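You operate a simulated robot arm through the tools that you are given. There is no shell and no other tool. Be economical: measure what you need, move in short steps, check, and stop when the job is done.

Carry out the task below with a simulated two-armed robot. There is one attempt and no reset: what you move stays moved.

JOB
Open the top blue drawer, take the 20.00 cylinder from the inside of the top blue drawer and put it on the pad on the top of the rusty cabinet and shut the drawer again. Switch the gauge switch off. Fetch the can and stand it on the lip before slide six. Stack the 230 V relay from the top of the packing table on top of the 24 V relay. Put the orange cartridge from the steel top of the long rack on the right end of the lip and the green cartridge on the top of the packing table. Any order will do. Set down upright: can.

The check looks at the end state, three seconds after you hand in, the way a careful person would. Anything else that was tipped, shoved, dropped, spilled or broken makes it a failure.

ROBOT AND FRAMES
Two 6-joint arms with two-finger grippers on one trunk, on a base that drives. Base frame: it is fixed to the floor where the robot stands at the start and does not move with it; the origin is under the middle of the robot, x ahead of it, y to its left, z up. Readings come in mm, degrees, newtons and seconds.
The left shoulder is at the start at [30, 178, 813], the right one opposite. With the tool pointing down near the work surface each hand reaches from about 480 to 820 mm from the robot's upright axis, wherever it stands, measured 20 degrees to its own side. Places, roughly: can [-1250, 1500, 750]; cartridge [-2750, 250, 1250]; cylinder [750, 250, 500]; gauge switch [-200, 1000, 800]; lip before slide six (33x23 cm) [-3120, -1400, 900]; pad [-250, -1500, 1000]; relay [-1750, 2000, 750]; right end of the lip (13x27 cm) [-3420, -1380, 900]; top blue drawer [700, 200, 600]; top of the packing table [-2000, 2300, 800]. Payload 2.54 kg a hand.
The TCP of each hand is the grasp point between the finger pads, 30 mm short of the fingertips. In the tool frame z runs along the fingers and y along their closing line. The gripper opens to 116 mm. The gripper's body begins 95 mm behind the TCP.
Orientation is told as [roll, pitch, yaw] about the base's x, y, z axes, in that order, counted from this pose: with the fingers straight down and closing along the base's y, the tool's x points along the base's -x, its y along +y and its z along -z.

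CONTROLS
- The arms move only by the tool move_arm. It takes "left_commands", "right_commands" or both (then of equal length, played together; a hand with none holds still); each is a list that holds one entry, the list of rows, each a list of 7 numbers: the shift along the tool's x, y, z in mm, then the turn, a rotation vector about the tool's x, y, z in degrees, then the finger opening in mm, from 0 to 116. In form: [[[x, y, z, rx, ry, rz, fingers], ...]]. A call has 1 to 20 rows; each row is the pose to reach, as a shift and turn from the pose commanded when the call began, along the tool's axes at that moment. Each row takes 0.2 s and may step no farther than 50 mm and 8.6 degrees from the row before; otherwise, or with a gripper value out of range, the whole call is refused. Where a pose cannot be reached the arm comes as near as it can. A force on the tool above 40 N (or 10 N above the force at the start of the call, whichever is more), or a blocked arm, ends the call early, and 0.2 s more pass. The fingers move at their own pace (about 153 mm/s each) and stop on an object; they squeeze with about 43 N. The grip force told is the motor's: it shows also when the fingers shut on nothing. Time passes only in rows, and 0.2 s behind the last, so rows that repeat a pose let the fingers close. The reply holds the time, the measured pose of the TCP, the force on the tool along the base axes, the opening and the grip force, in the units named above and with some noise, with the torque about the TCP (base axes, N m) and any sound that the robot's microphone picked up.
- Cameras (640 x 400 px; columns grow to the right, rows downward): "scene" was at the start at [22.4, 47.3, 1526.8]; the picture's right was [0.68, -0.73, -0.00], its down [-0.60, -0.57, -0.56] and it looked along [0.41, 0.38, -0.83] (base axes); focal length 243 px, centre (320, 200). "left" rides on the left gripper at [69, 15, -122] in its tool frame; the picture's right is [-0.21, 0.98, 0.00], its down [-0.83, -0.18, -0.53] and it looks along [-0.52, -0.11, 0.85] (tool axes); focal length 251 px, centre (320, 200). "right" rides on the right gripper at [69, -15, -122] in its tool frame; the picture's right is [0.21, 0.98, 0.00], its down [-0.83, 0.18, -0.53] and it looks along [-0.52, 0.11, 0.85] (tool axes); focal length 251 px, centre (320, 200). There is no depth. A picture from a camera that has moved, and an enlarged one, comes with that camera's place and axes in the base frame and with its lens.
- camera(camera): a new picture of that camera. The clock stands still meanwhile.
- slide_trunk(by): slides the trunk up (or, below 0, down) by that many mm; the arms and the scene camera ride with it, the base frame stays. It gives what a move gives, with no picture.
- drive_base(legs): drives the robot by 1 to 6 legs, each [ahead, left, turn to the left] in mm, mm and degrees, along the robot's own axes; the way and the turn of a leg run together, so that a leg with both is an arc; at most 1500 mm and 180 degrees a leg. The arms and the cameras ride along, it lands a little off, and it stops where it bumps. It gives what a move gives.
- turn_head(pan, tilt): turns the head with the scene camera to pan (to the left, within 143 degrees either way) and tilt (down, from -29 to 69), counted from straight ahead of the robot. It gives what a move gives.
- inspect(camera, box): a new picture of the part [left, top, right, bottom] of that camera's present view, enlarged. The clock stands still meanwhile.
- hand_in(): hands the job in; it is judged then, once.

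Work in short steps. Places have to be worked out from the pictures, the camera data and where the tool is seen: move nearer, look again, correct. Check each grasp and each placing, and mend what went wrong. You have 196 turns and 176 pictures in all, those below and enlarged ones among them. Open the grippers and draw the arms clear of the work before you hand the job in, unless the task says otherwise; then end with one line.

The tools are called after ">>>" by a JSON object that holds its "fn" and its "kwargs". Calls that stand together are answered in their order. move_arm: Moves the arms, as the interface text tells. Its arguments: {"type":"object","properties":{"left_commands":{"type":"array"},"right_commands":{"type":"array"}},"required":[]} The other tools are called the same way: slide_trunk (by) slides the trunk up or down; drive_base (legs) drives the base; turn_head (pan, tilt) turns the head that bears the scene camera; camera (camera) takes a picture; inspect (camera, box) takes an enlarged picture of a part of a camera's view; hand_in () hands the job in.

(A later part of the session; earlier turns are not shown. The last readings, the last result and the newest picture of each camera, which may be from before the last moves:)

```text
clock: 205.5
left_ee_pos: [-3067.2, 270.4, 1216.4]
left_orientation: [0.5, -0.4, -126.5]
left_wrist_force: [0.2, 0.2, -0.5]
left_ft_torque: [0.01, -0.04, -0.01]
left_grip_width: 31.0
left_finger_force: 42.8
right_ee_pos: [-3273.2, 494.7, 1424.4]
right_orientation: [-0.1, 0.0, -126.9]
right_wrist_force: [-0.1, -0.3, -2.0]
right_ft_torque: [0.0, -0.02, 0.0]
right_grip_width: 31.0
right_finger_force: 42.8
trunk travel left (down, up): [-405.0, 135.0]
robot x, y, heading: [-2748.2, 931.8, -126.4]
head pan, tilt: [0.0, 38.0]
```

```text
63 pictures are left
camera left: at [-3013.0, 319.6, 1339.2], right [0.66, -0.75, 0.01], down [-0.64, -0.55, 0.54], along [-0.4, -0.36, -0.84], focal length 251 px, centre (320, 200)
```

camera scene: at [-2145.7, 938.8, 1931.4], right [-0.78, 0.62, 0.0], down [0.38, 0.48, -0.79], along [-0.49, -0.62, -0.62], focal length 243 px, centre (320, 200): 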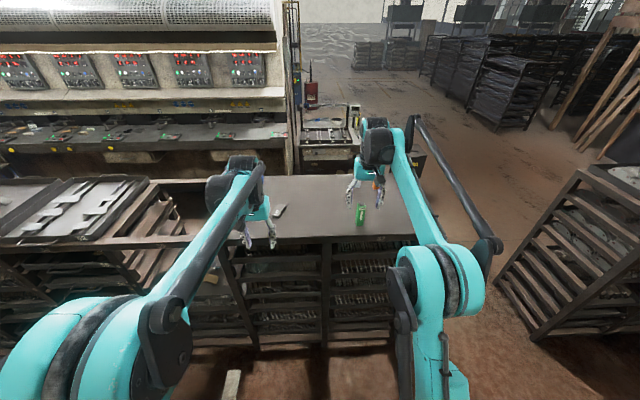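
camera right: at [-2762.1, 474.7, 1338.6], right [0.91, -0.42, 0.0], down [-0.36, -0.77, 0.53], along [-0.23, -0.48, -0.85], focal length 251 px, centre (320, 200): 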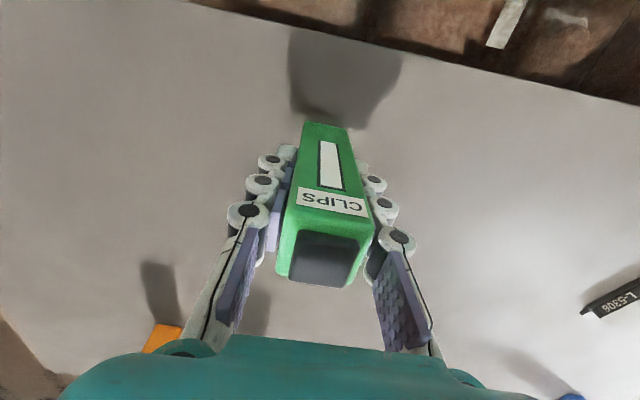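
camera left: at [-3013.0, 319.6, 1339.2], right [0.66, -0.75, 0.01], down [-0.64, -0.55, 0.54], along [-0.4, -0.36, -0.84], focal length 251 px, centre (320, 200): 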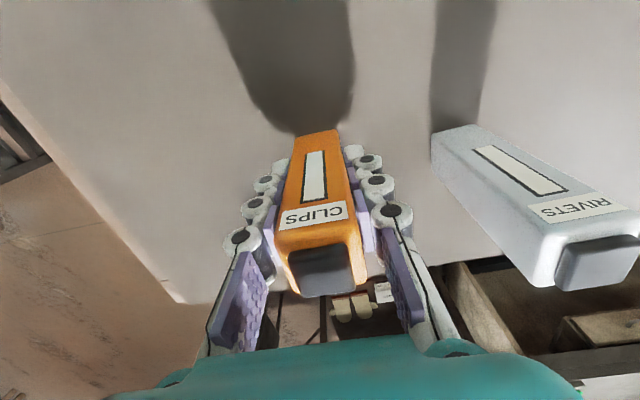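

Both cartridges are held. I lift the orange one straight up, then back off from the rack.

>>> {"fn": "move_arm", "kwargs": {"left_commands": [[[0, 0, -40, 0, 0, 0, 15], [0, 0, -85, 0, 0, 0, 15], [0, 0, -130, 0, 0, 0, 15], [0, 0, -175, 0, 0, 0, 15], [0, 0, -210, 0, 0, 0, 15]]]}}

>>> {"fn": "camera", "kwargs": {"camera": "scene"}}

```text
clock: 206.7
left_ee_pos: [-3069.3, 273.5, 1427.2]
left_orientation: [0.5, -0.3, -126.5]
left_wrist_force: [0.6, -0.3, -1.9]
left_ft_torque: [-0.02, -0.01, 0.02]
left_grip_width: 31.0
left_finger_force: 43.3
right_ee_pos: [-3273.1, 493.9, 1425.1]
right_orientation: [-0.2, 0.0, -126.9]
right_wrist_force: [0.0, 0.4, -2.1]
right_ft_torque: [-0.01, 0.01, 0.02]
right_grip_width: 31.1
right_finger_force: 43.6
trunk travel left (down, up): [-405.0, 135.0]
robot x, y, heading: [-2744.5, 936.2, -126.7]
head pan, tilt: [0.0, 38.0]
```

```text
62 pictures are left
camera scene: at [-2781.0, 885.8, 1931.4], right [-0.8, 0.59, 0.0], down [0.37, 0.5, -0.79], along [-0.47, -0.63, -0.62], focal length 243 px, centre (320, 200)
```

scene: 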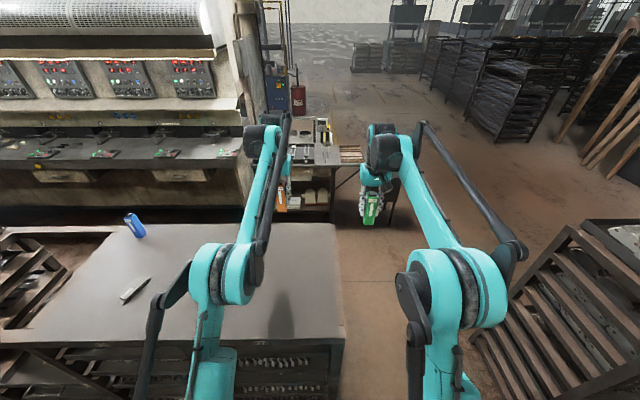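

I retract the left hand, back off and turn to the packing table.

>>> {"fn": "move_arm", "kwargs": {"left_commands": [[[45, 0, 0, 0, 0, 0, 15], [90, 0, 0, 0, 0, 0, 15], [135, 0, 0, 0, 0, 0, 15], [180, 0, 0, 0, 0, 0, 15]]]}}

>>> {"fn": "drive_base", "kwargs": {"legs": [[-420, 0, 0], [0, 0, 179.6], [220, -178, 0]]}}

>>> {"fn": "turn_head", "kwargs": {"pan": 0, "tilt": 45}}

>>> {"fn": "camera", "kwargs": {"camera": "scene"}}

```text
clock: 207.7
left_ee_pos: [-2957.3, 421.9, 1429.3]
left_orientation: [0.5, -0.5, -126.6]
left_wrist_force: [0.7, 1.5, -1.8]
left_ft_torque: [-0.07, 0.04, -0.03]
left_grip_width: 31.1
left_finger_force: 43.2
right_ee_pos: [-3271.6, 498.9, 1426.9]
right_orientation: [-0.2, -0.1, -126.9]
right_wrist_force: [-0.6, 0.0, -1.2]
right_ft_torque: [-0.09, 0.06, -0.01]
right_grip_width: 31.0
right_finger_force: 43.1
trunk travel left (down, up): [-405.0, 135.0]
robot x, y, heading: [-2746.5, 930.6, -126.5]
head pan, tilt: [0.0, 38.0]
```

```text
clock: 219.2
left_ee_pos: [-2015.6, 1865.4, 1426.8]
left_orientation: [0.5, -0.5, 53.8]
left_wrist_force: [0.0, 1.3, -2.0]
left_ft_torque: [0.0, 0.01, 0.0]
left_grip_width: 31.0
left_finger_force: 42.9
right_ee_pos: [-1702.0, 1791.2, 1425.9]
right_orientation: [0.0, -0.1, 53.4]
right_wrist_force: [0.2, -0.6, -1.0]
right_ft_torque: [-0.02, 0.04, -0.01]
right_grip_width: 30.9
right_finger_force: 43.1
trunk travel left (down, up): [-405.0, 135.0]
robot x, y, heading: [-2227.7, 1350.7, 53.8]
head pan, tilt: [0.0, 38.0]
```

```text
clock: 219.9
left_ee_pos: [-2014.4, 1865.0, 1426.6]
left_orientation: [0.6, -0.4, 53.9]
left_wrist_force: [0.6, -0.8, -2.0]
left_ft_torque: [-0.03, -0.03, -0.02]
left_grip_width: 30.9
left_finger_force: 42.6
right_ee_pos: [-1698.8, 1790.0, 1425.2]
right_orientation: [0.0, 0.0, 53.4]
right_wrist_force: [1.0, 0.3, -2.2]
right_ft_torque: [0.0, 0.03, 0.01]
right_grip_width: 31.1
right_finger_force: 42.7
trunk travel left (down, up): [-405.0, 135.0]
robot x, y, heading: [-2226.6, 1349.2, 53.7]
head pan, tilt: [0.0, 45.0]
```

```text
61 pictures are left
camera scene: at [-2193.2, 1389.6, 1921.2], right [0.81, -0.59, 0.0], down [-0.42, -0.57, -0.71], along [0.42, 0.57, -0.71], focal length 243 px, centre (320, 200)
```

scene: 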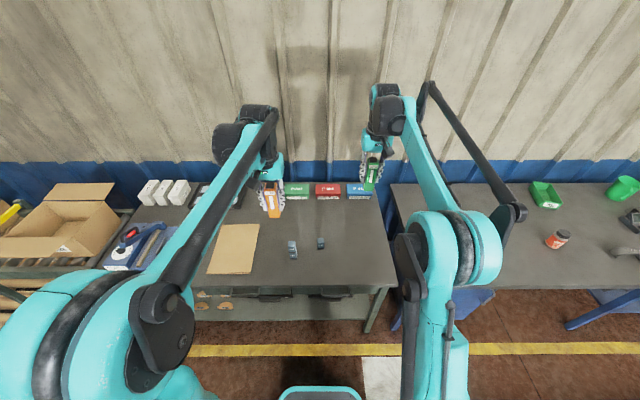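

The right hand is over a free spot on the packing table. I lower the trunk.

>>> {"fn": "slide_trunk", "kwargs": {"by": -330}}

>>> {"fn": "move_arm", "kwargs": {"right_commands": [[[-20, 0, 20, 0, 0, 0, 15], [-40, 0, 50, 0, 0, 0, 15], [-40, 0, 90, 0, 0, 0, 15], [-40, 0, 130, 0, 0, 0, 15], [-40, 0, 160, 0, 0, 0, 15], [-40, 0, 180, 0, 0, 0, 15]]]}}

>>> {"fn": "camera", "kwargs": {"camera": "right"}}

>>> {"fn": "inspect", "kwargs": {"camera": "scene", "box": [270, 120, 430, 220]}}

```text
clock: 223.1
left_ee_pos: [-2014.4, 1865.1, 1097.1]
left_orientation: [0.5, -0.4, 53.8]
left_wrist_force: [-0.5, 0.3, -1.3]
left_ft_torque: [-0.03, 0.01, 0.0]
left_grip_width: 30.8
left_finger_force: 43.0
right_ee_pos: [-1702.0, 1790.4, 1095.5]
right_orientation: [-0.1, 0.0, 53.4]
right_wrist_force: [0.1, 1.2, -0.8]
right_ft_torque: [-0.02, 0.07, 0.03]
right_grip_width: 31.0
right_finger_force: 43.0
trunk travel left (down, up): [-75.0, 465.0]
robot x, y, heading: [-2225.5, 1349.9, 53.8]
head pan, tilt: [0.0, 45.0]
```

```text
clock: 224.5
left_ee_pos: [-2015.0, 1866.9, 1097.2]
left_orientation: [0.5, -0.4, 53.8]
left_wrist_force: [0.4, 0.4, -1.1]
left_ft_torque: [-0.01, 0.02, -0.01]
left_grip_width: 30.9
left_finger_force: 43.0
right_ee_pos: [-1676.4, 1823.0, 913.6]
right_orientation: [-0.1, 0.0, 53.4]
right_wrist_force: [-0.4, -0.3, -1.4]
right_ft_torque: [0.0, 0.02, 0.03]
right_grip_width: 30.9
right_finger_force: 43.5
trunk travel left (down, up): [-75.0, 465.0]
robot x, y, heading: [-2224.6, 1347.8, 53.8]
head pan, tilt: [0.0, 45.0]
```

```text
60 pictures are left
camera right: at [-1705.5, 1756.8, 1035.5], right [-0.91, 0.41, 0.0], down [0.35, 0.77, 0.53], along [0.22, 0.49, -0.85], focal length 251 px, centre (320, 200)
```

right: 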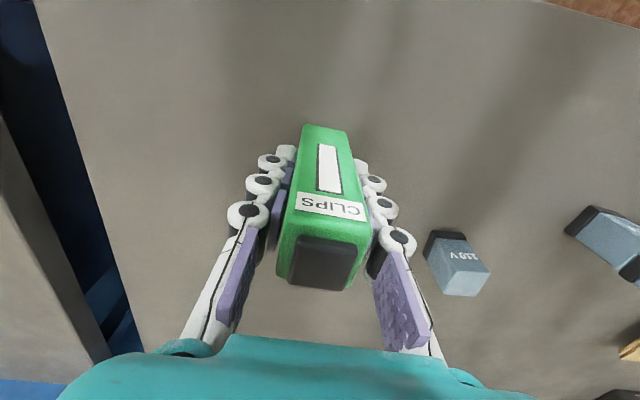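

```text
4.00 times, centred on (350, 170) of scene
camera zoom: at [-2194.0, 1389.6, 1591.1], right [0.81, -0.59, 0.0], down [-0.42, -0.57, -0.71], along [0.42, 0.57, -0.71], focal length 972 px, centre (200, 320)
```

zoom: 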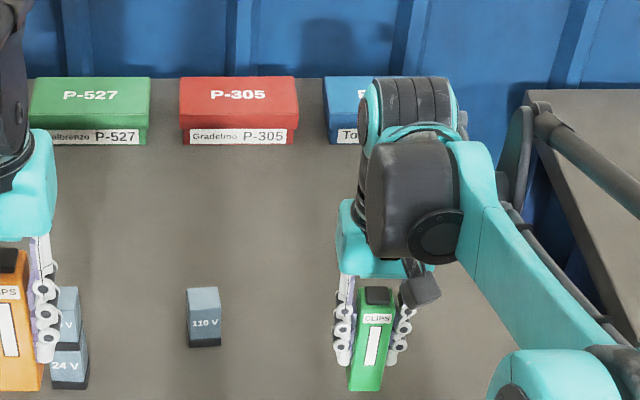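

Free spot confirmed. I lower gently toward contact.

>>> {"fn": "move_arm", "kwargs": {"right_commands": [[[0, 0, 5, 0, 0, 0, 15], [0, 0, 10, 0, 0, 0, 15], [0, 0, 14, 0, 0, 0, 15]]]}}

>>> {"fn": "move_arm", "kwargs": {"right_commands": [[[0, 0, 1.5, 0, 0, 0, 15], [0, 0, 3, 0, 0, 0, 15], [0, 0, 3, 0, 0, 0, 15]]]}}

>>> {"fn": "move_arm", "kwargs": {"right_commands": [[[0, 0, 1.5, 0, 0, 0, 15], [0, 0, 3, 0, 0, 0, 15], [0, 0, 3, 0, 0, 0, 15]]]}}

```text
clock: 225.3
left_ee_pos: [-2014.7, 1866.6, 1097.5]
left_orientation: [0.6, -0.4, 53.8]
left_wrist_force: [0.2, 0.2, -2.0]
left_ft_torque: [0.01, -0.03, 0.0]
left_grip_width: 30.9
left_finger_force: 42.7
right_ee_pos: [-1676.8, 1821.5, 900.4]
right_orientation: [-0.1, -0.1, 53.4]
right_wrist_force: [-0.7, -0.5, -1.9]
right_ft_torque: [-0.01, 0.0, -0.02]
right_grip_width: 30.8
right_finger_force: 43.1
trunk travel left (down, up): [-75.0, 465.0]
robot x, y, heading: [-2222.4, 1347.7, 53.7]
head pan, tilt: [0.0, 45.0]
```

```text
clock: 226.1
left_ee_pos: [-2013.3, 1865.2, 1098.0]
left_orientation: [0.6, -0.4, 53.9]
left_wrist_force: [-0.2, -0.6, -0.8]
left_ft_torque: [-0.02, -0.03, 0.02]
left_grip_width: 31.0
left_finger_force: 42.8
right_ee_pos: [-1676.5, 1821.9, 897.9]
right_orientation: [-0.1, 0.0, 53.4]
right_wrist_force: [-0.2, -0.1, -2.3]
right_ft_torque: [-0.02, -0.01, -0.01]
right_grip_width: 31.0
right_finger_force: 42.9
trunk travel left (down, up): [-75.0, 465.0]
robot x, y, heading: [-2226.9, 1349.3, 53.9]
head pan, tilt: [0.0, 45.0]
```

```text
clock: 226.9
left_ee_pos: [-2015.7, 1864.3, 1098.2]
left_orientation: [0.5, -0.5, 53.8]
left_wrist_force: [-0.6, -0.3, -1.7]
left_ft_torque: [0.02, 0.0, 0.02]
left_grip_width: 30.9
left_finger_force: 42.8
right_ee_pos: [-1675.7, 1823.1, 894.6]
right_orientation: [-0.1, 0.0, 53.3]
right_wrist_force: [0.1, 0.0, -2.0]
right_ft_torque: [-0.01, -0.01, -0.02]
right_grip_width: 31.2
right_finger_force: 43.2
trunk travel left (down, up): [-75.0, 465.0]
robot x, y, heading: [-2225.0, 1346.9, 53.9]
head pan, tilt: [0.0, 45.0]
```

No contact yet. I step down in 1 mm rows, relying on the force stop.

>>> {"fn": "move_arm", "kwargs": {"right_commands": [[[0, 0, 1, 0, 0, 0, 15], [0, 0, 2, 0, 0, 0, 15], [0, 0, 3, 0, 0, 0, 15], [0, 0, 4, 0, 0, 0, 15], [0, 0, 5, 0, 0, 0, 15], [0, 0, 6, 0, 0, 0, 15], [0, 0, 7, 0, 0, 0, 15]]]}}

```text
clock: 228.5
left_ee_pos: [-2015.0, 1865.2, 1097.5]
left_orientation: [0.5, -0.4, 53.8]
left_wrist_force: [0.0, -1.1, -2.1]
left_ft_torque: [-0.03, 0.0, 0.02]
left_grip_width: 31.2
left_finger_force: 43.3
right_ee_pos: [-1675.9, 1822.9, 887.4]
right_orientation: [-0.1, 0.0, 53.4]
right_wrist_force: [0.0, 0.1, -1.2]
right_ft_torque: [0.0, 0.0, -0.02]
right_grip_width: 30.7
right_finger_force: 42.7
trunk travel left (down, up): [-75.0, 465.0]
robot x, y, heading: [-2224.0, 1348.4, 53.9]
head pan, tilt: [0.0, 45.0]
```

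>>> {"fn": "move_arm", "kwargs": {"right_commands": [[[0, 0, 1, 0, 0, 0, 15], [0, 0, 2, 0, 0, 0, 15], [0, 0, 3, 0, 0, 0, 15], [0, 0, 4, 0, 0, 0, 15], [0, 0, 5, 0, 0, 0, 15], [0, 0, 6, 0, 0, 0, 15], [0, 0, 7, 0, 0, 0, 15], [0, 0, 8, 0, 0, 0, 15], [0, 0, 9, 0, 0, 0, 15], [0, 0, 10, 0, 0, 0, 15]]]}}

```text
clock: 230.7
left_ee_pos: [-2016.1, 1863.8, 1098.9]
left_orientation: [0.5, -0.5, 53.7]
left_wrist_force: [0.2, 1.6, -1.7]
left_ft_torque: [-0.02, 0.02, 0.02]
left_grip_width: 30.9
left_finger_force: 42.8
right_ee_pos: [-1677.2, 1823.3, 880.7]
right_orientation: [0.0, -0.2, 53.4]
right_wrist_force: [4.9, 4.4, 22.5]
right_ft_torque: [0.12, -0.05, 0.0]
right_grip_width: 30.9
right_finger_force: 43.1
trunk travel left (down, up): [-75.0, 465.0]
robot x, y, heading: [-2223.6, 1345.0, 53.7]
head pan, tilt: [0.0, 45.0]
```

Contact at TCP z≈881. I relax, open and lift away.

>>> {"fn": "move_arm", "kwargs": {"right_commands": [[[0, 0, -2, 0, 0, 0, 26], [0, 0, -2, 0, 0, 0, 36], [0, 0, -2, 0, 0, 0, 46], [0, 0, -2, 0, 0, 0, 52], [0, 0, -40, 0, 0, 0, 52], [0, 0, -85, 0, 0, 0, 52], [0, 0, -130, 0, 0, 0, 60], [0, 0, -175, 0, 0, 0, 80], [0, 0, -210, 0, 0, 0, 80]]]}}

>>> {"fn": "inspect", "kwargs": {"camera": "scene", "box": [270, 120, 430, 220]}}

```text
clock: 232.7
left_ee_pos: [-2014.2, 1865.6, 1097.0]
left_orientation: [0.4, -0.4, 53.8]
left_wrist_force: [1.3, 0.4, -2.1]
left_ft_torque: [0.01, 0.01, 0.01]
left_grip_width: 30.8
left_finger_force: 43.2
right_ee_pos: [-1676.2, 1820.6, 1088.4]
right_orientation: [0.0, 0.0, 53.3]
right_wrist_force: [-0.6, -0.5, -1.0]
right_ft_torque: [0.01, 0.01, -0.02]
right_grip_width: 79.9
right_finger_force: 0.0
trunk travel left (down, up): [-75.0, 465.0]
robot x, y, heading: [-2224.1, 1348.2, 54.0]
head pan, tilt: [0.0, 45.0]
```

```text
4.00 times, centred on (350, 170) of scene
camera zoom: at [-2194.7, 1388.9, 1591.2], right [0.81, -0.59, 0.0], down [-0.42, -0.57, -0.71], along [0.42, 0.57, -0.71], focal length 972 px, centre (200, 320)
```

zoom: 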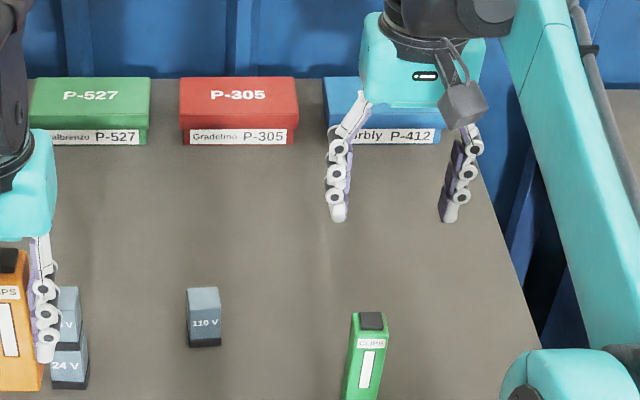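

Green cartridge stands on the packing table. Now the can: I back off slightly and drive right to it.

>>> {"fn": "drive_base", "kwargs": {"legs": [[-200, 0, -0.8], [0, -490, 0]]}}

>>> {"fn": "camera", "kwargs": {"camera": "right"}}

>>> {"fn": "camera", "kwargs": {"camera": "scene"}}

```text
clock: 236.8
left_ee_pos: [-1738.9, 1409.6, 1097.0]
left_orientation: [0.5, -0.4, 53.1]
left_wrist_force: [-0.4, -0.5, -2.1]
left_ft_torque: [0.02, 0.03, -0.02]
left_grip_width: 31.1
left_finger_force: 42.2
right_ee_pos: [-1400.3, 1360.0, 1089.1]
right_orientation: [0.1, 0.0, 52.6]
right_wrist_force: [0.4, 0.1, 0.3]
right_ft_torque: [0.02, 0.03, -0.01]
right_grip_width: 79.9
right_finger_force: 0.0
trunk travel left (down, up): [-75.0, 465.0]
robot x, y, heading: [-1951.5, 894.8, 53.3]
head pan, tilt: [0.0, 45.0]
```

```text
57 pictures are left
camera right: at [-1430.8, 1295.8, 1210.6], right [-0.91, 0.42, 0.0], down [0.36, 0.77, 0.53], along [0.23, 0.48, -0.85], focal length 251 px, centre (320, 200)
```

right: 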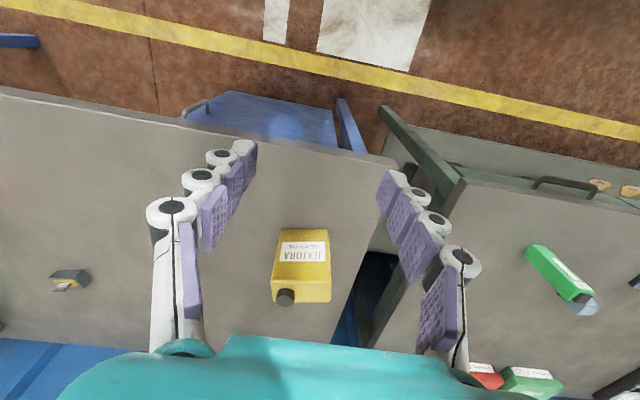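

```text
56 pictures are left
camera scene: at [-1924.1, 935.1, 1591.2], right [0.8, -0.6, 0.0], down [-0.42, -0.57, -0.71], along [0.42, 0.57, -0.71], focal length 243 px, centre (320, 200)
```

scene: 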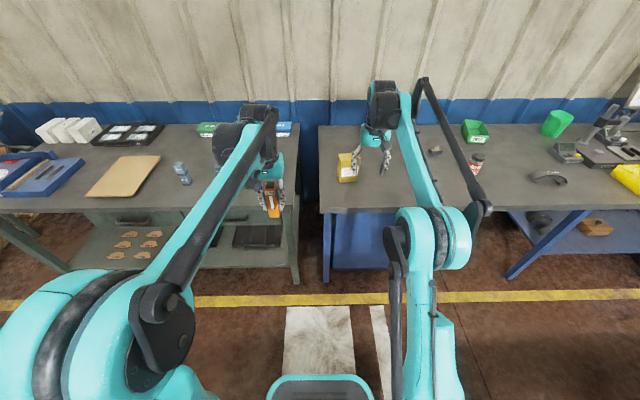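

I zoom in on the can to plan the grasp.

>>> {"fn": "inspect", "kwargs": {"camera": "right", "box": [240, 210, 360, 320]}}

>>> {"fn": "inspect", "kwargs": {"camera": "scene", "box": [310, 130, 400, 200]}}

```text
3.64 times, centred on (300, 265) of right
camera zoom: at [-1430.8, 1295.8, 1210.6], right [-0.91, 0.42, 0.0], down [0.36, 0.77, 0.53], along [0.23, 0.48, -0.85], focal length 914 px, centre (393, -36)
```

zoom: 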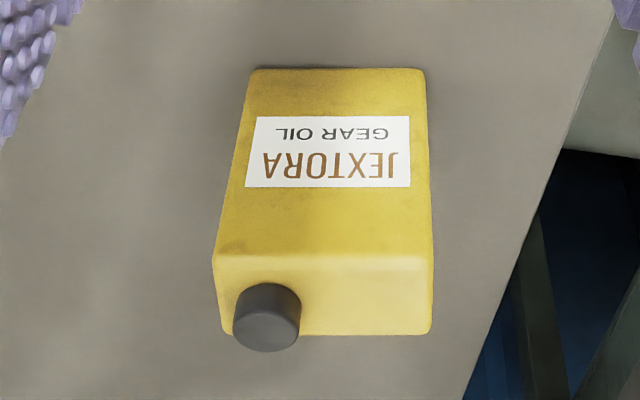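

```text
5.71 times, centred on (355, 165) of scene
camera zoom: at [-1924.1, 935.1, 1591.2], right [0.8, -0.6, 0.0], down [-0.42, -0.57, -0.71], along [0.42, 0.57, -0.71], focal length 1389 px, centre (120, 400)
```

zoom: 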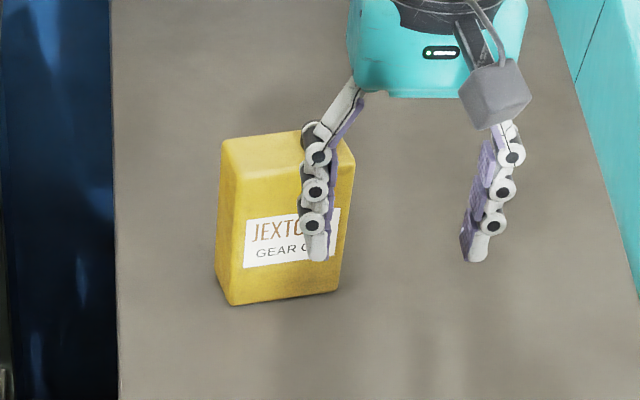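

The can is ~98×56×133 mm, rotated ~13°, centred near [-1249,1603]. I'll grip across its depth; first I drive closer and rotate the right hand by 77°.

>>> {"fn": "drive_base", "kwargs": {"legs": [[290, 0, 0]]}}

>>> {"fn": "move_arm", "kwargs": {"right_commands": [[[0, 0, 0, 0, 0, 8.5, 100], [0, 0, 0, 0, 0, 17, 100], [0, 0, 0, 0, 0, 25.5, 100], [0, 0, 0, 0, 0, 34, 100], [0, 0, 0, 0, 0, 42.5, 100], [0, 0, 0, 0, 0, 51, 100], [0, 0, 0, 0, 0, 59.5, 100], [0, 0, 0, 0, 0, 68, 100], [0, 0, 0, 0, 0, 76.5, 100]]]}}

>>> {"fn": "camera", "kwargs": {"camera": "right"}}

```text
clock: 238.8
left_ee_pos: [-1565.2, 1643.6, 1097.9]
left_orientation: [0.6, -0.4, 53.1]
left_wrist_force: [0.3, 0.3, -1.7]
left_ft_torque: [-0.04, 0.04, -0.02]
left_grip_width: 31.0
left_finger_force: 43.1
right_ee_pos: [-1225.4, 1594.0, 1087.3]
right_orientation: [-0.1, 0.0, 52.7]
right_wrist_force: [0.9, -0.1, -0.6]
right_ft_torque: [-0.02, 0.04, -0.04]
right_grip_width: 80.1
right_finger_force: 0.0
trunk travel left (down, up): [-75.0, 465.0]
robot x, y, heading: [-1782.1, 1129.8, 52.9]
head pan, tilt: [0.0, 45.0]
```

```text
clock: 240.8
left_ee_pos: [-1565.1, 1642.1, 1097.3]
left_orientation: [0.4, -0.4, 53.1]
left_wrist_force: [1.4, -0.2, -0.9]
left_ft_torque: [0.0, 0.02, 0.02]
left_grip_width: 30.9
left_finger_force: 42.7
right_ee_pos: [-1227.0, 1594.1, 1088.4]
right_orientation: [0.0, -0.1, -23.9]
right_wrist_force: [-0.3, 0.7, 0.2]
right_ft_torque: [0.02, -0.04, 0.02]
right_grip_width: 99.7
right_finger_force: 0.0
trunk travel left (down, up): [-75.0, 465.0]
robot x, y, heading: [-1780.7, 1129.6, 53.4]
head pan, tilt: [0.0, 45.0]
```

```text
53 pictures are left
camera right: at [-1296.4, 1607.4, 1210.7], right [0.2, 0.98, 0.0], down [0.83, -0.17, 0.54], along [0.52, -0.11, -0.84], focal length 251 px, centre (320, 200)
```

right: 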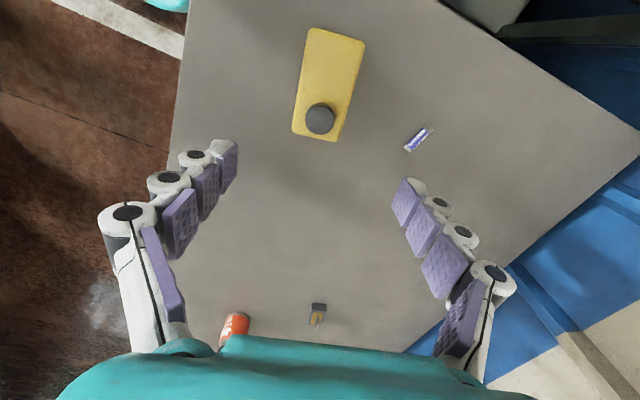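

The can lines up with the rotated fingers; its centre is about [-1257,1606]. I centre over it and descend to grip.

>>> {"fn": "move_arm", "kwargs": {"right_commands": [[[16, -1, 10, 0, 0, 0, 100], [32, -1, 40, 0, 0, 0, 100], [32, -1, 80, 0, 0, 0, 100], [32, -1, 120, 0, 0, 0, 100]]]}}

>>> {"fn": "camera", "kwargs": {"camera": "right"}}

```text
clock: 241.8
left_ee_pos: [-1565.1, 1644.2, 1097.4]
left_orientation: [0.5, -0.4, 53.0]
left_wrist_force: [0.7, 0.8, -1.7]
left_ft_torque: [0.0, 0.04, 0.02]
left_grip_width: 30.9
left_finger_force: 43.1
right_ee_pos: [-1256.0, 1606.8, 968.0]
right_orientation: [0.1, -0.1, -23.7]
right_wrist_force: [0.4, 0.1, 0.0]
right_ft_torque: [-0.04, 0.02, 0.02]
right_grip_width: 99.6
right_finger_force: 0.0
trunk travel left (down, up): [-75.0, 465.0]
robot x, y, heading: [-1779.9, 1127.5, 53.1]
head pan, tilt: [0.0, 45.0]
```

```text
52 pictures are left
camera right: at [-1326.4, 1620.5, 1090.7], right [0.2, 0.98, 0.0], down [0.83, -0.17, 0.53], along [0.52, -0.11, -0.84], focal length 251 px, centre (320, 200)
```

right: 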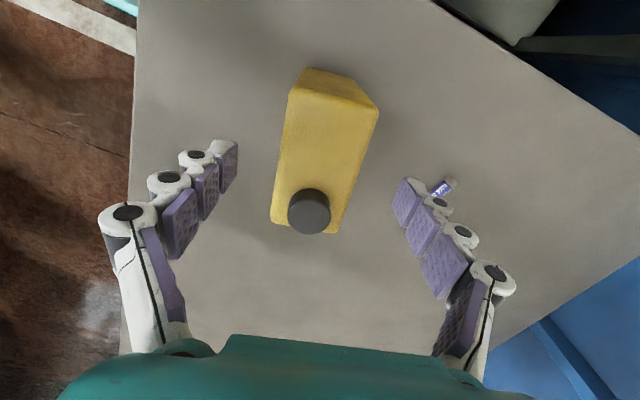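

Well centred. I descend and close on the can.

>>> {"fn": "move_arm", "kwargs": {"right_commands": [[[3, 0, 30, 0, 0, 0, 100], [3, 0, 60, 0, 0, 0, 100], [3, 0, 82, 0, 0, 0, 100], [3, 0, 82, 0, 0, 0, 60], [3, 0, 82, 0, 0, 0, 40], [3, 0, 82, 0, 0, 0, 40], [3, 0, 82, 0, 0, 0, 40]]]}}

>>> {"fn": "camera", "kwargs": {"camera": "right"}}

```text
clock: 243.4
left_ee_pos: [-1565.0, 1642.7, 1096.8]
left_orientation: [0.5, -0.4, 53.1]
left_wrist_force: [0.7, 0.6, -1.5]
left_ft_torque: [-0.03, -0.01, -0.02]
left_grip_width: 30.8
left_finger_force: 42.6
right_ee_pos: [-1261.1, 1605.7, 886.9]
right_orientation: [0.0, -0.1, -23.8]
right_wrist_force: [-1.2, 0.6, 0.6]
right_ft_torque: [0.02, 0.01, -0.02]
right_grip_width: 54.3
right_finger_force: 42.9
trunk travel left (down, up): [-75.0, 465.0]
robot x, y, heading: [-1775.4, 1128.7, 53.0]
head pan, tilt: [0.0, 45.0]
```

```text
51 pictures are left
camera right: at [-1331.2, 1620.0, 1008.6], right [0.2, 0.98, 0.0], down [0.83, -0.17, 0.53], along [0.52, -0.11, -0.84], focal length 251 px, centre (320, 200)
```

right: 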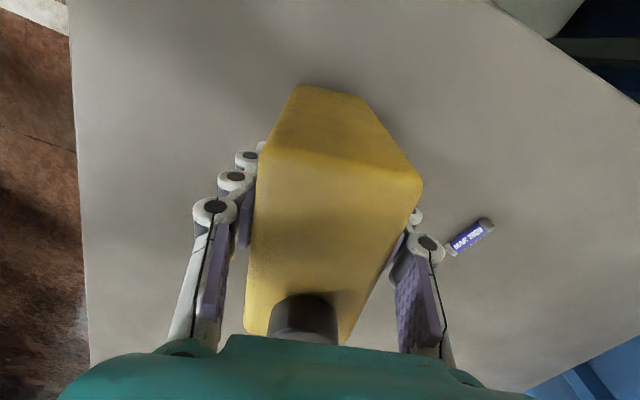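

Can gripped (54 mm). I lift it and watch the grip.

>>> {"fn": "move_arm", "kwargs": {"right_commands": [[[0, 0, -15, 0, 0, 0, 40], [0, 0, -40, 0, 0, 0, 40], [0, 0, -80, 0, 0, 0, 40], [0, 0, -120, 0, 0, 0, 40], [0, 0, -165, 0, 0, 0, 40], [0, 0, -210, 0, 0, 0, 40]]]}}

>>> {"fn": "slide_trunk", "kwargs": {"by": 250}}

```text
clock: 244.8
left_ee_pos: [-1565.1, 1641.5, 1096.8]
left_orientation: [0.5, -0.4, 53.1]
left_wrist_force: [-0.3, -0.2, -1.2]
left_ft_torque: [-0.01, 0.0, -0.02]
left_grip_width: 31.0
left_finger_force: 43.3
right_ee_pos: [-1258.8, 1608.6, 1095.7]
right_orientation: [0.1, -0.1, -23.9]
right_wrist_force: [0.1, -0.5, -4.6]
right_ft_torque: [0.02, 0.06, 0.02]
right_grip_width: 54.1
right_finger_force: 42.9
trunk travel left (down, up): [-75.0, 465.0]
robot x, y, heading: [-1784.1, 1129.3, 53.2]
head pan, tilt: [0.0, 45.0]
```

```text
clock: 247.4
left_ee_pos: [-1564.3, 1642.4, 1347.6]
left_orientation: [0.6, -0.4, 53.1]
left_wrist_force: [0.3, 0.6, -1.2]
left_ft_torque: [0.02, 0.0, -0.02]
left_grip_width: 31.0
left_finger_force: 42.9
right_ee_pos: [-1258.5, 1607.4, 1345.0]
right_orientation: [-0.1, -0.1, -23.8]
right_wrist_force: [0.2, -0.3, -5.3]
right_ft_torque: [0.04, 0.08, -0.01]
right_grip_width: 54.0
right_finger_force: 43.0
trunk travel left (down, up): [-325.0, 215.0]
robot x, y, heading: [-1781.3, 1129.4, 52.9]
head pan, tilt: [0.0, 45.0]
```

The can is secure (~0.5 kg). I retract both hands close to the body for travel.

>>> {"fn": "move_arm", "kwargs": {"right_commands": [[[11, -48, 0, 0, 0, 0, 40], [22, -96, 0, 0, 0, 0, 40], [33, -144, 0, 0, 0, 0, 40], [44, -190, 0, 0, 0, 0, 40]]], "left_commands": [[[20, 0, 0, 0, 0, 0, 15], [40, 0, 0, 0, 0, 0, 15], [60, 0, 0, 0, 0, 0, 15], [80, 0, 0, 0, 0, 0, 15]]]}}

>>> {"fn": "drive_base", "kwargs": {"legs": [[-250, 0, 0], [0, 0, 180], [0, -1250, 0]]}}

>>> {"fn": "slide_trunk", "kwargs": {"by": 150}}

>>> {"fn": "turn_head", "kwargs": {"pan": 0, "tilt": 35}}

>>> {"fn": "camera", "kwargs": {"camera": "scene"}}

```text
clock: 248.4
left_ee_pos: [-1616.9, 1574.6, 1348.7]
left_orientation: [0.5, -0.6, 53.1]
left_wrist_force: [-1.1, -0.1, -1.1]
left_ft_torque: [0.07, -0.02, 0.01]
left_grip_width: 30.9
left_finger_force: 42.8
right_ee_pos: [-1379.7, 1446.5, 1348.2]
right_orientation: [0.3, -0.1, -23.8]
right_wrist_force: [0.3, -0.8, -5.0]
right_ft_torque: [0.11, 0.0, -0.02]
right_grip_width: 54.4
right_finger_force: 42.7
trunk travel left (down, up): [-325.0, 215.0]
robot x, y, heading: [-1782.4, 1129.0, 53.2]
head pan, tilt: [0.0, 45.0]
```

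```text
clock: 263.6
left_ee_pos: [-3125.3, 1193.5, 1346.3]
left_orientation: [0.5, -0.4, -125.7]
left_wrist_force: [0.0, -0.3, -2.2]
left_ft_torque: [0.0, -0.01, 0.0]
left_grip_width: 30.8
left_finger_force: 43.0
right_ee_pos: [-3368.2, 1316.9, 1345.1]
right_orientation: [0.1, -0.2, 157.5]
right_wrist_force: [-0.8, 0.0, -5.6]
right_ft_torque: [-0.04, -0.06, -0.01]
right_grip_width: 54.5
right_finger_force: 42.9
trunk travel left (down, up): [-325.0, 215.0]
robot x, y, heading: [-2969.0, 1650.3, -125.5]
head pan, tilt: [0.0, 45.0]
```

```text
clock: 265.3
left_ee_pos: [-3124.8, 1194.0, 1497.1]
left_orientation: [0.6, -0.4, -125.7]
left_wrist_force: [-0.5, 0.4, -1.7]
left_ft_torque: [0.01, -0.02, 0.0]
left_grip_width: 30.8
left_finger_force: 42.8
right_ee_pos: [-3367.1, 1316.9, 1495.7]
right_orientation: [-0.1, -0.1, 157.4]
right_wrist_force: [-0.2, 0.3, -5.8]
right_ft_torque: [-0.03, -0.06, 0.0]
right_grip_width: 53.9
right_finger_force: 43.0
trunk travel left (down, up): [-475.0, 65.0]
robot x, y, heading: [-2968.5, 1646.5, -125.7]
head pan, tilt: [0.0, 45.0]
```

```text
clock: 266.1
left_ee_pos: [-3125.7, 1194.9, 1496.9]
left_orientation: [0.6, -0.4, -125.7]
left_wrist_force: [-1.5, 0.3, -1.3]
left_ft_torque: [0.01, -0.01, -0.01]
left_grip_width: 31.1
left_finger_force: 43.0
right_ee_pos: [-3367.0, 1317.0, 1494.9]
right_orientation: [0.1, -0.1, 157.4]
right_wrist_force: [-0.2, -0.2, -4.6]
right_ft_torque: [-0.04, -0.04, -0.01]
right_grip_width: 53.9
right_finger_force: 43.1
trunk travel left (down, up): [-475.0, 65.0]
robot x, y, heading: [-2969.0, 1645.9, -125.5]
head pan, tilt: [0.0, 35.0]
```

```text
50 pictures are left
camera scene: at [-3001.1, 1598.9, 2005.9], right [-0.81, 0.58, 0.0], down [0.34, 0.47, -0.82], along [-0.48, -0.67, -0.57], focal length 243 px, centre (320, 200)
```

scene: 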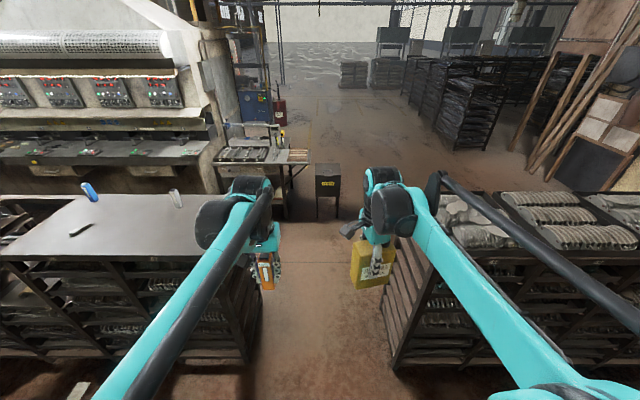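

I'm facing the gap between the racks (about 1.08 m wide). I raise the trunk slightly and drive through.

>>> {"fn": "slide_trunk", "kwargs": {"by": 60}}

>>> {"fn": "drive_base", "kwargs": {"legs": [[0, 0, -1.4], [900, 0, 0], [900, 0, 0]]}}

>>> {"fn": "turn_head", "kwargs": {"pan": 45, "tilt": 35}}

>>> {"fn": "camera", "kwargs": {"camera": "scene"}}

```text
clock: 267.1
left_ee_pos: [-3125.7, 1193.5, 1557.1]
left_orientation: [0.5, -0.4, -125.8]
left_wrist_force: [-0.2, -0.4, -1.1]
left_ft_torque: [0.05, -0.05, 0.0]
left_grip_width: 31.0
left_finger_force: 43.5
right_ee_pos: [-3367.5, 1316.6, 1555.3]
right_orientation: [0.0, -0.1, 157.5]
right_wrist_force: [0.6, 1.2, -6.8]
right_ft_torque: [-0.02, -0.05, -0.02]
right_grip_width: 54.1
right_finger_force: 43.2
trunk travel left (down, up): [-535.0, 5.0]
robot x, y, heading: [-2964.8, 1648.5, -125.9]
head pan, tilt: [0.0, 35.0]
```

```text
clock: 276.5
left_ee_pos: [-4228.0, -227.4, 1557.5]
left_orientation: [0.5, -0.5, -127.3]
left_wrist_force: [-0.3, -0.5, -1.5]
left_ft_torque: [-0.02, -0.02, 0.01]
left_grip_width: 30.7
left_finger_force: 42.7
right_ee_pos: [-4464.6, -98.8, 1557.2]
right_orientation: [-0.1, -0.1, 155.7]
right_wrist_force: [-0.1, 0.1, -5.4]
right_ft_torque: [-0.02, -0.05, -0.02]
right_grip_width: 53.7
right_finger_force: 42.7
trunk travel left (down, up): [-535.0, 5.0]
robot x, y, heading: [-4059.2, 215.5, -127.3]
head pan, tilt: [0.0, 35.0]
```

```text
clock: 277.6
left_ee_pos: [-4226.6, -228.8, 1557.4]
left_orientation: [0.5, -0.4, -127.3]
left_wrist_force: [-0.5, 0.1, -1.5]
left_ft_torque: [-0.04, 0.02, 0.01]
left_grip_width: 31.1
left_finger_force: 43.4
right_ee_pos: [-4466.3, -99.9, 1555.8]
right_orientation: [0.2, -0.1, 155.8]
right_wrist_force: [0.5, 0.2, -5.8]
right_ft_torque: [-0.05, -0.07, 0.0]
right_grip_width: 53.9
right_finger_force: 42.6
trunk travel left (down, up): [-535.0, 5.0]
robot x, y, heading: [-4057.5, 225.4, -127.5]
head pan, tilt: [45.0, 35.0]
```

```text
49 pictures are left
camera scene: at [-4026.6, 155.3, 2066.0], right [-0.99, -0.13, 0.0], down [-0.08, 0.57, -0.82], along [0.11, -0.81, -0.57], focal length 243 px, centre (320, 200)
```

scene: 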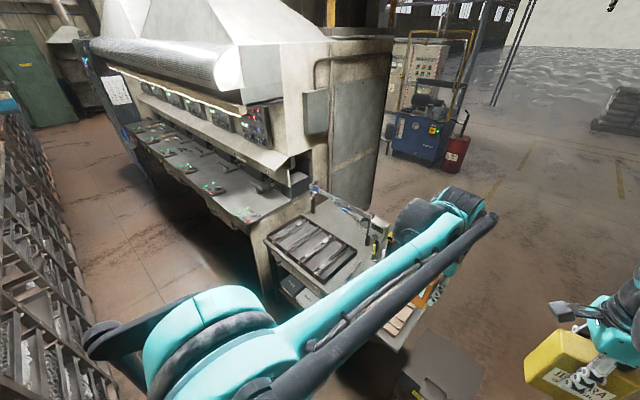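

Behind the racks now, and the machine's lip is to my left; its front edge is near n=-2878, right end near e=-2027. I drive left along the corridor.

>>> {"fn": "drive_base", "kwargs": {"legs": [[0, 700, 0.6], [0, 700, 0]]}}

>>> {"fn": "turn_head", "kwargs": {"pan": 10, "tilt": 40}}

>>> {"fn": "camera", "kwargs": {"camera": "scene"}}

```text
clock: 284.9
left_ee_pos: [-3090.3, -1064.6, 1556.3]
left_orientation: [0.5, -0.4, -125.6]
left_wrist_force: [-0.6, -1.0, -1.4]
left_ft_torque: [0.0, -0.03, -0.01]
left_grip_width: 30.9
left_finger_force: 43.1
right_ee_pos: [-3332.5, -942.1, 1555.5]
right_orientation: [0.0, 0.1, 157.4]
right_wrist_force: [-0.9, -0.3, -4.7]
right_ft_torque: [-0.01, -0.08, 0.02]
right_grip_width: 54.1
right_finger_force: 42.7
trunk travel left (down, up): [-535.0, 5.0]
robot x, y, heading: [-2929.1, -612.4, -125.8]
head pan, tilt: [45.0, 35.0]
```

```text
clock: 285.9
left_ee_pos: [-3089.6, -1065.2, 1556.3]
left_orientation: [0.5, -0.4, -125.7]
left_wrist_force: [0.0, -0.4, -2.1]
left_ft_torque: [-0.02, 0.0, 0.02]
left_grip_width: 31.2
left_finger_force: 43.1
right_ee_pos: [-3331.1, -942.9, 1554.6]
right_orientation: [0.1, -0.1, 157.4]
right_wrist_force: [0.0, 0.4, -4.8]
right_ft_torque: [-0.02, -0.08, 0.02]
right_grip_width: 54.2
right_finger_force: 43.0
trunk travel left (down, up): [-535.0, 5.0]
robot x, y, heading: [-2930.1, -609.1, -125.7]
head pan, tilt: [10.0, 40.0]
```

```text
48 pictures are left
camera scene: at [-2951.0, -665.7, 2058.4], right [-0.9, 0.43, 0.0], down [0.28, 0.58, -0.77], along [-0.33, -0.69, -0.64], focal length 243 px, centre (320, 200)
```

scene: 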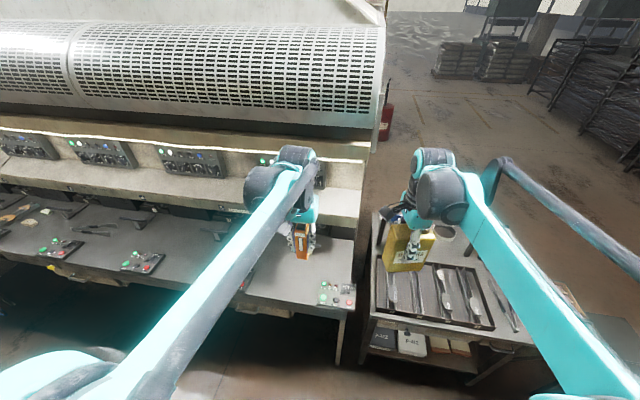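

I zoom in to identify slide six and the lip.

>>> {"fn": "inspect", "kwargs": {"camera": "scene", "box": [30, 180, 370, 330]}}

>>> {"fn": "camera", "kwargs": {"camera": "left"}}

```text
1.88 times, centred on (200, 255) of scene
camera zoom: at [-2951.0, -665.7, 2058.4], right [-0.9, 0.43, 0.0], down [0.28, 0.58, -0.77], along [-0.33, -0.69, -0.64], focal length 458 px, centre (546, 96)
```

zoom: 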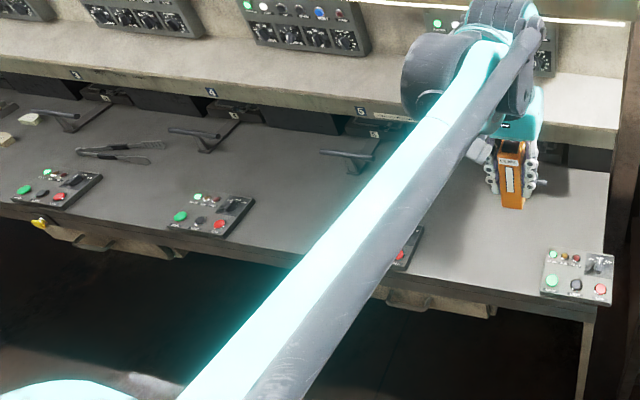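

```text
46 pictures are left
camera left: at [-3037.5, -1015.2, 1679.1], right [0.67, -0.74, 0.01], down [-0.63, -0.56, 0.54], along [-0.4, -0.37, -0.84], focal length 251 px, centre (320, 200)
```

left: 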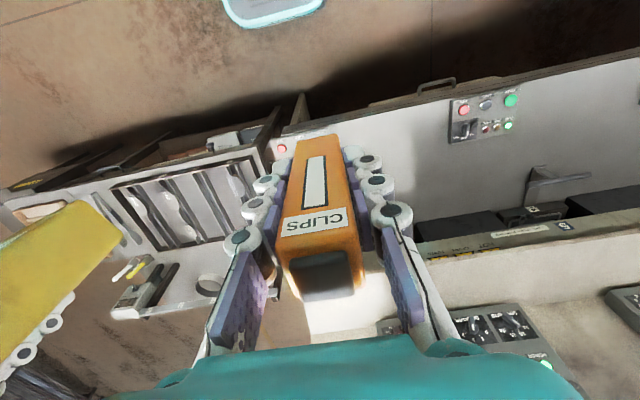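

Slides 3, 4, 5 are labelled; slide six is at e≈-1680 with its control box near e≈-1920. I lower the trunk and drive so the right hand reaches the lip before slide six.

>>> {"fn": "slide_trunk", "kwargs": {"by": -310}}

>>> {"fn": "drive_base", "kwargs": {"legs": [[0, 470, -1.2]]}}

>>> {"fn": "turn_head", "kwargs": {"pan": -10, "tilt": 45}}

>>> {"fn": "camera", "kwargs": {"camera": "scene"}}

>>> {"fn": "camera", "kwargs": {"camera": "right"}}

```text
clock: 289.0
left_ee_pos: [-3088.9, -1066.0, 1246.8]
left_orientation: [0.6, -0.4, -125.7]
left_wrist_force: [1.0, 0.6, -1.8]
left_ft_torque: [-0.03, -0.01, 0.01]
left_grip_width: 31.1
left_finger_force: 42.7
right_ee_pos: [-3331.3, -942.3, 1246.2]
right_orientation: [0.0, -0.1, 157.5]
right_wrist_force: [0.0, 0.0, -5.4]
right_ft_torque: [-0.04, -0.03, 0.0]
right_grip_width: 54.2
right_finger_force: 42.9
trunk travel left (down, up): [-225.0, 315.0]
robot x, y, heading: [-2932.5, -611.6, -125.6]
head pan, tilt: [10.0, 40.0]
```

```text
clock: 291.8
left_ee_pos: [-2722.7, -1338.3, 1246.9]
left_orientation: [0.5, -0.5, -127.2]
left_wrist_force: [0.1, -1.0, -1.5]
left_ft_torque: [0.0, 0.05, 0.02]
left_grip_width: 30.9
left_finger_force: 43.5
right_ee_pos: [-2960.8, -1210.1, 1246.7]
right_orientation: [0.0, -0.1, 155.9]
right_wrist_force: [1.1, -0.2, -6.1]
right_ft_torque: [0.02, -0.05, -0.01]
right_grip_width: 54.2
right_finger_force: 43.4
trunk travel left (down, up): [-225.0, 315.0]
robot x, y, heading: [-2552.0, -890.6, -127.2]
head pan, tilt: [10.0, 40.0]
```

```text
clock: 292.6
left_ee_pos: [-2723.4, -1338.9, 1246.3]
left_orientation: [0.5, -0.4, -127.2]
left_wrist_force: [0.0, 0.4, -1.2]
left_ft_torque: [0.03, 0.02, -0.01]
left_grip_width: 31.0
left_finger_force: 43.1
right_ee_pos: [-2961.7, -1210.1, 1246.1]
right_orientation: [0.0, -0.1, 156.0]
right_wrist_force: [0.1, 0.5, -4.4]
right_ft_torque: [-0.04, -0.03, -0.01]
right_grip_width: 54.3
right_finger_force: 43.5
trunk travel left (down, up): [-225.0, 315.0]
robot x, y, heading: [-2552.5, -892.8, -127.2]
head pan, tilt: [-10.0, 45.0]
```

```text
45 pictures are left
camera scene: at [-2595.4, -923.2, 1741.2], right [-0.68, 0.73, 0.0], down [0.52, 0.48, -0.71], along [-0.52, -0.48, -0.71], focal length 243 px, centre (320, 200)
```

scene: 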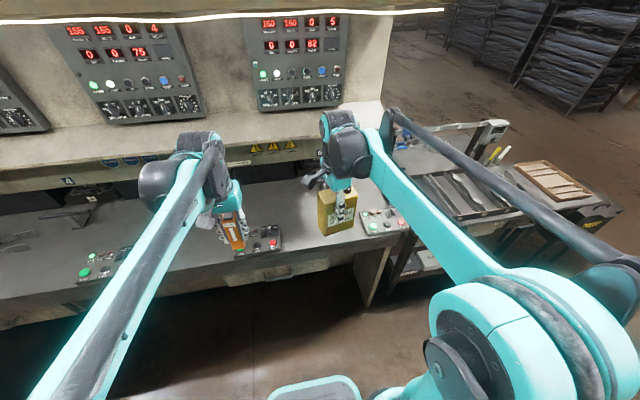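

```text
44 pictures are left
camera right: at [-2892.5, -1225.4, 1367.4], right [-0.2, -0.98, 0.0], down [-0.83, 0.17, 0.53], along [-0.52, 0.11, -0.84], focal length 251 px, centre (320, 200)
```

right: 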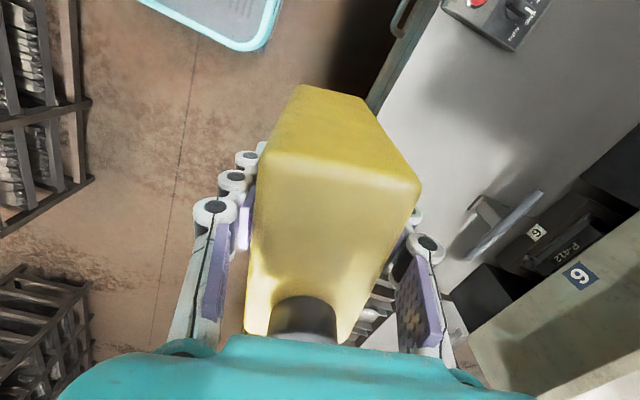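

Slide six (label 6) with its handle is confirmed. Target for the can: about [-3143,-1374] on the lip. I drive 60 mm ahead and extend the right hand over it.

>>> {"fn": "drive_base", "kwargs": {"legs": [[60, 0, 0]]}}

>>> {"fn": "move_arm", "kwargs": {"right_commands": [[[-17, 33, 0, 0, 0, 0, 40], [-34, 66, 0, 0, 0, 0, 40], [-51, 99, 15, 0, 0, 0, 40], [-68, 132, 40, 0, 0, 0, 40], [-86, 165, 65, 0, 0, 0, 40], [-86, 165, 100, 0, 0, 0, 40], [-86, 165, 140, 0, 0, 0, 40]]]}}

>>> {"fn": "camera", "kwargs": {"camera": "right"}}

>>> {"fn": "inspect", "kwargs": {"camera": "scene", "box": [200, 140, 440, 290]}}

```text
clock: 293.6
left_ee_pos: [-2761.4, -1387.7, 1247.0]
left_orientation: [0.5, -0.3, -127.2]
left_wrist_force: [-0.9, -0.9, -1.4]
left_ft_torque: [0.06, -0.02, -0.01]
left_grip_width: 31.2
left_finger_force: 42.8
right_ee_pos: [-2998.8, -1260.1, 1245.4]
right_orientation: [-0.1, 0.0, 156.0]
right_wrist_force: [-0.3, -1.4, -5.8]
right_ft_torque: [0.0, -0.12, 0.0]
right_grip_width: 54.2
right_finger_force: 43.1
trunk travel left (down, up): [-225.0, 315.0]
robot x, y, heading: [-2589.4, -938.6, -127.4]
head pan, tilt: [-10.0, 45.0]
```

```text
clock: 295.2
left_ee_pos: [-2762.3, -1387.6, 1246.2]
left_orientation: [0.5, -0.4, -127.2]
left_wrist_force: [-0.5, -0.9, -2.2]
left_ft_torque: [0.05, -0.04, 0.0]
left_grip_width: 31.0
left_finger_force: 43.0
right_ee_pos: [-3146.3, -1374.6, 1103.2]
right_orientation: [0.1, 0.0, 155.8]
right_wrist_force: [0.1, -1.0, -5.5]
right_ft_torque: [-0.02, -0.09, -0.02]
right_grip_width: 54.1
right_finger_force: 43.0
trunk travel left (down, up): [-225.0, 315.0]
robot x, y, heading: [-2589.5, -937.4, -127.2]
head pan, tilt: [-10.0, 45.0]
```

```text
43 pictures are left
camera right: at [-3077.3, -1389.8, 1225.3], right [-0.2, -0.98, 0.0], down [-0.83, 0.17, 0.53], along [-0.52, 0.11, -0.85], focal length 251 px, centre (320, 200)
```

right: 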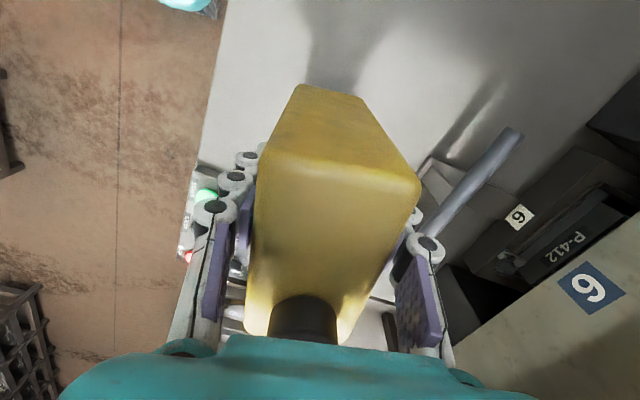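

```text
2.67 times, centred on (320, 215) of scene
camera zoom: at [-2633.1, -972.7, 1741.0], right [-0.68, 0.73, 0.0], down [0.52, 0.48, -0.71], along [-0.52, -0.48, -0.71], focal length 648 px, centre (320, 160)
```

zoom: 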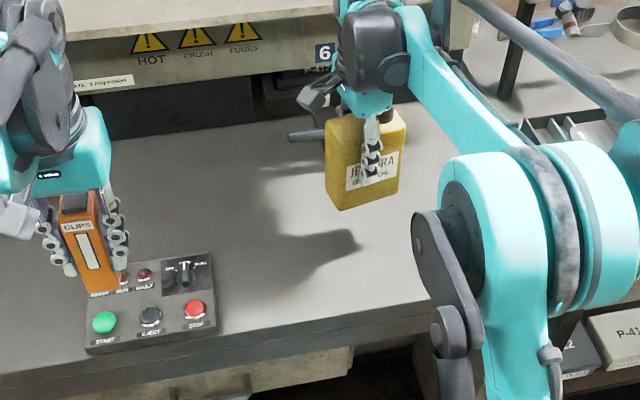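

The can hangs right in front of slide six's handle with margins all round. I lower it near the surface.

>>> {"fn": "move_arm", "kwargs": {"right_commands": [[[0, 0, 30, 0, 0, 0, 40], [0, 0, 60, 0, 0, 0, 40], [0, 0, 85, 0, 0, 0, 40]]]}}

>>> {"fn": "inspect", "kwargs": {"camera": "scene", "box": [260, 150, 400, 250]}}

```text
clock: 296.0
left_ee_pos: [-2760.9, -1386.1, 1246.9]
left_orientation: [0.5, -0.4, -127.2]
left_wrist_force: [-0.3, 0.8, -2.1]
left_ft_torque: [0.01, 0.0, 0.0]
left_grip_width: 30.9
left_finger_force: 43.2
right_ee_pos: [-3145.4, -1374.1, 1020.6]
right_orientation: [0.0, -0.1, 155.9]
right_wrist_force: [0.0, -0.3, -4.4]
right_ft_torque: [0.0, -0.08, 0.02]
right_grip_width: 54.1
right_finger_force: 43.8
trunk travel left (down, up): [-225.0, 315.0]
robot x, y, heading: [-2592.2, -938.8, -127.3]
head pan, tilt: [-10.0, 45.0]
```

```text
4.00 times, centred on (330, 200) of scene
camera zoom: at [-2632.2, -971.7, 1741.1], right [-0.68, 0.73, 0.0], down [0.52, 0.48, -0.71], along [-0.52, -0.48, -0.71], focal length 972 px, centre (280, 200)
```

zoom: 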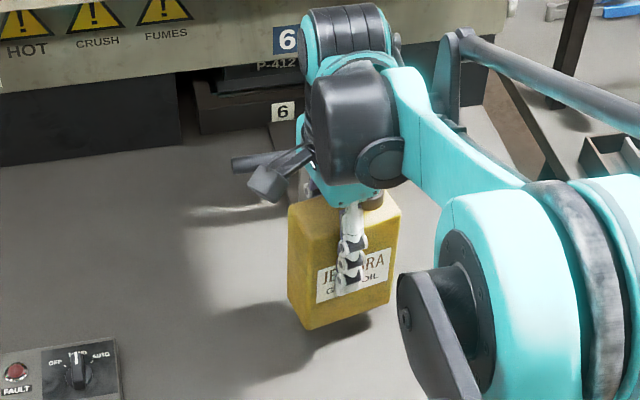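

A few centimetres remain. I step down with the force limit as a guard.

>>> {"fn": "move_arm", "kwargs": {"right_commands": [[[0, 0, 5, 0, 0, 0, 40], [0, 0, 10, 0, 0, 0, 40], [0, 0, 14, 0, 0, 0, 40], [0, 0, 16, 0, 0, 0, 40], [0, 0, 18, 0, 0, 0, 40], [0, 0, 20, 0, 0, 0, 40], [0, 0, 22, 0, 0, 0, 40], [0, 0, 23, 0, 0, 0, 40], [0, 0, 24, 0, 0, 0, 40], [0, 0, 25, 0, 0, 0, 40], [0, 0, 26, 0, 0, 0, 40], [0, 0, 27, 0, 0, 0, 40]]]}}

```text
clock: 298.6
left_ee_pos: [-2760.8, -1387.9, 1246.6]
left_orientation: [0.4, -0.5, -127.2]
left_wrist_force: [-1.0, -0.6, -1.6]
left_ft_torque: [0.0, -0.03, -0.01]
left_grip_width: 31.1
left_finger_force: 42.8
right_ee_pos: [-3145.6, -1372.6, 993.8]
right_orientation: [0.0, -0.1, 155.8]
right_wrist_force: [-0.1, 0.2, -5.2]
right_ft_torque: [-0.02, -0.07, -0.01]
right_grip_width: 54.2
right_finger_force: 42.8
trunk travel left (down, up): [-225.0, 315.0]
robot x, y, heading: [-2591.3, -937.8, -127.1]
head pan, tilt: [-10.0, 45.0]
```

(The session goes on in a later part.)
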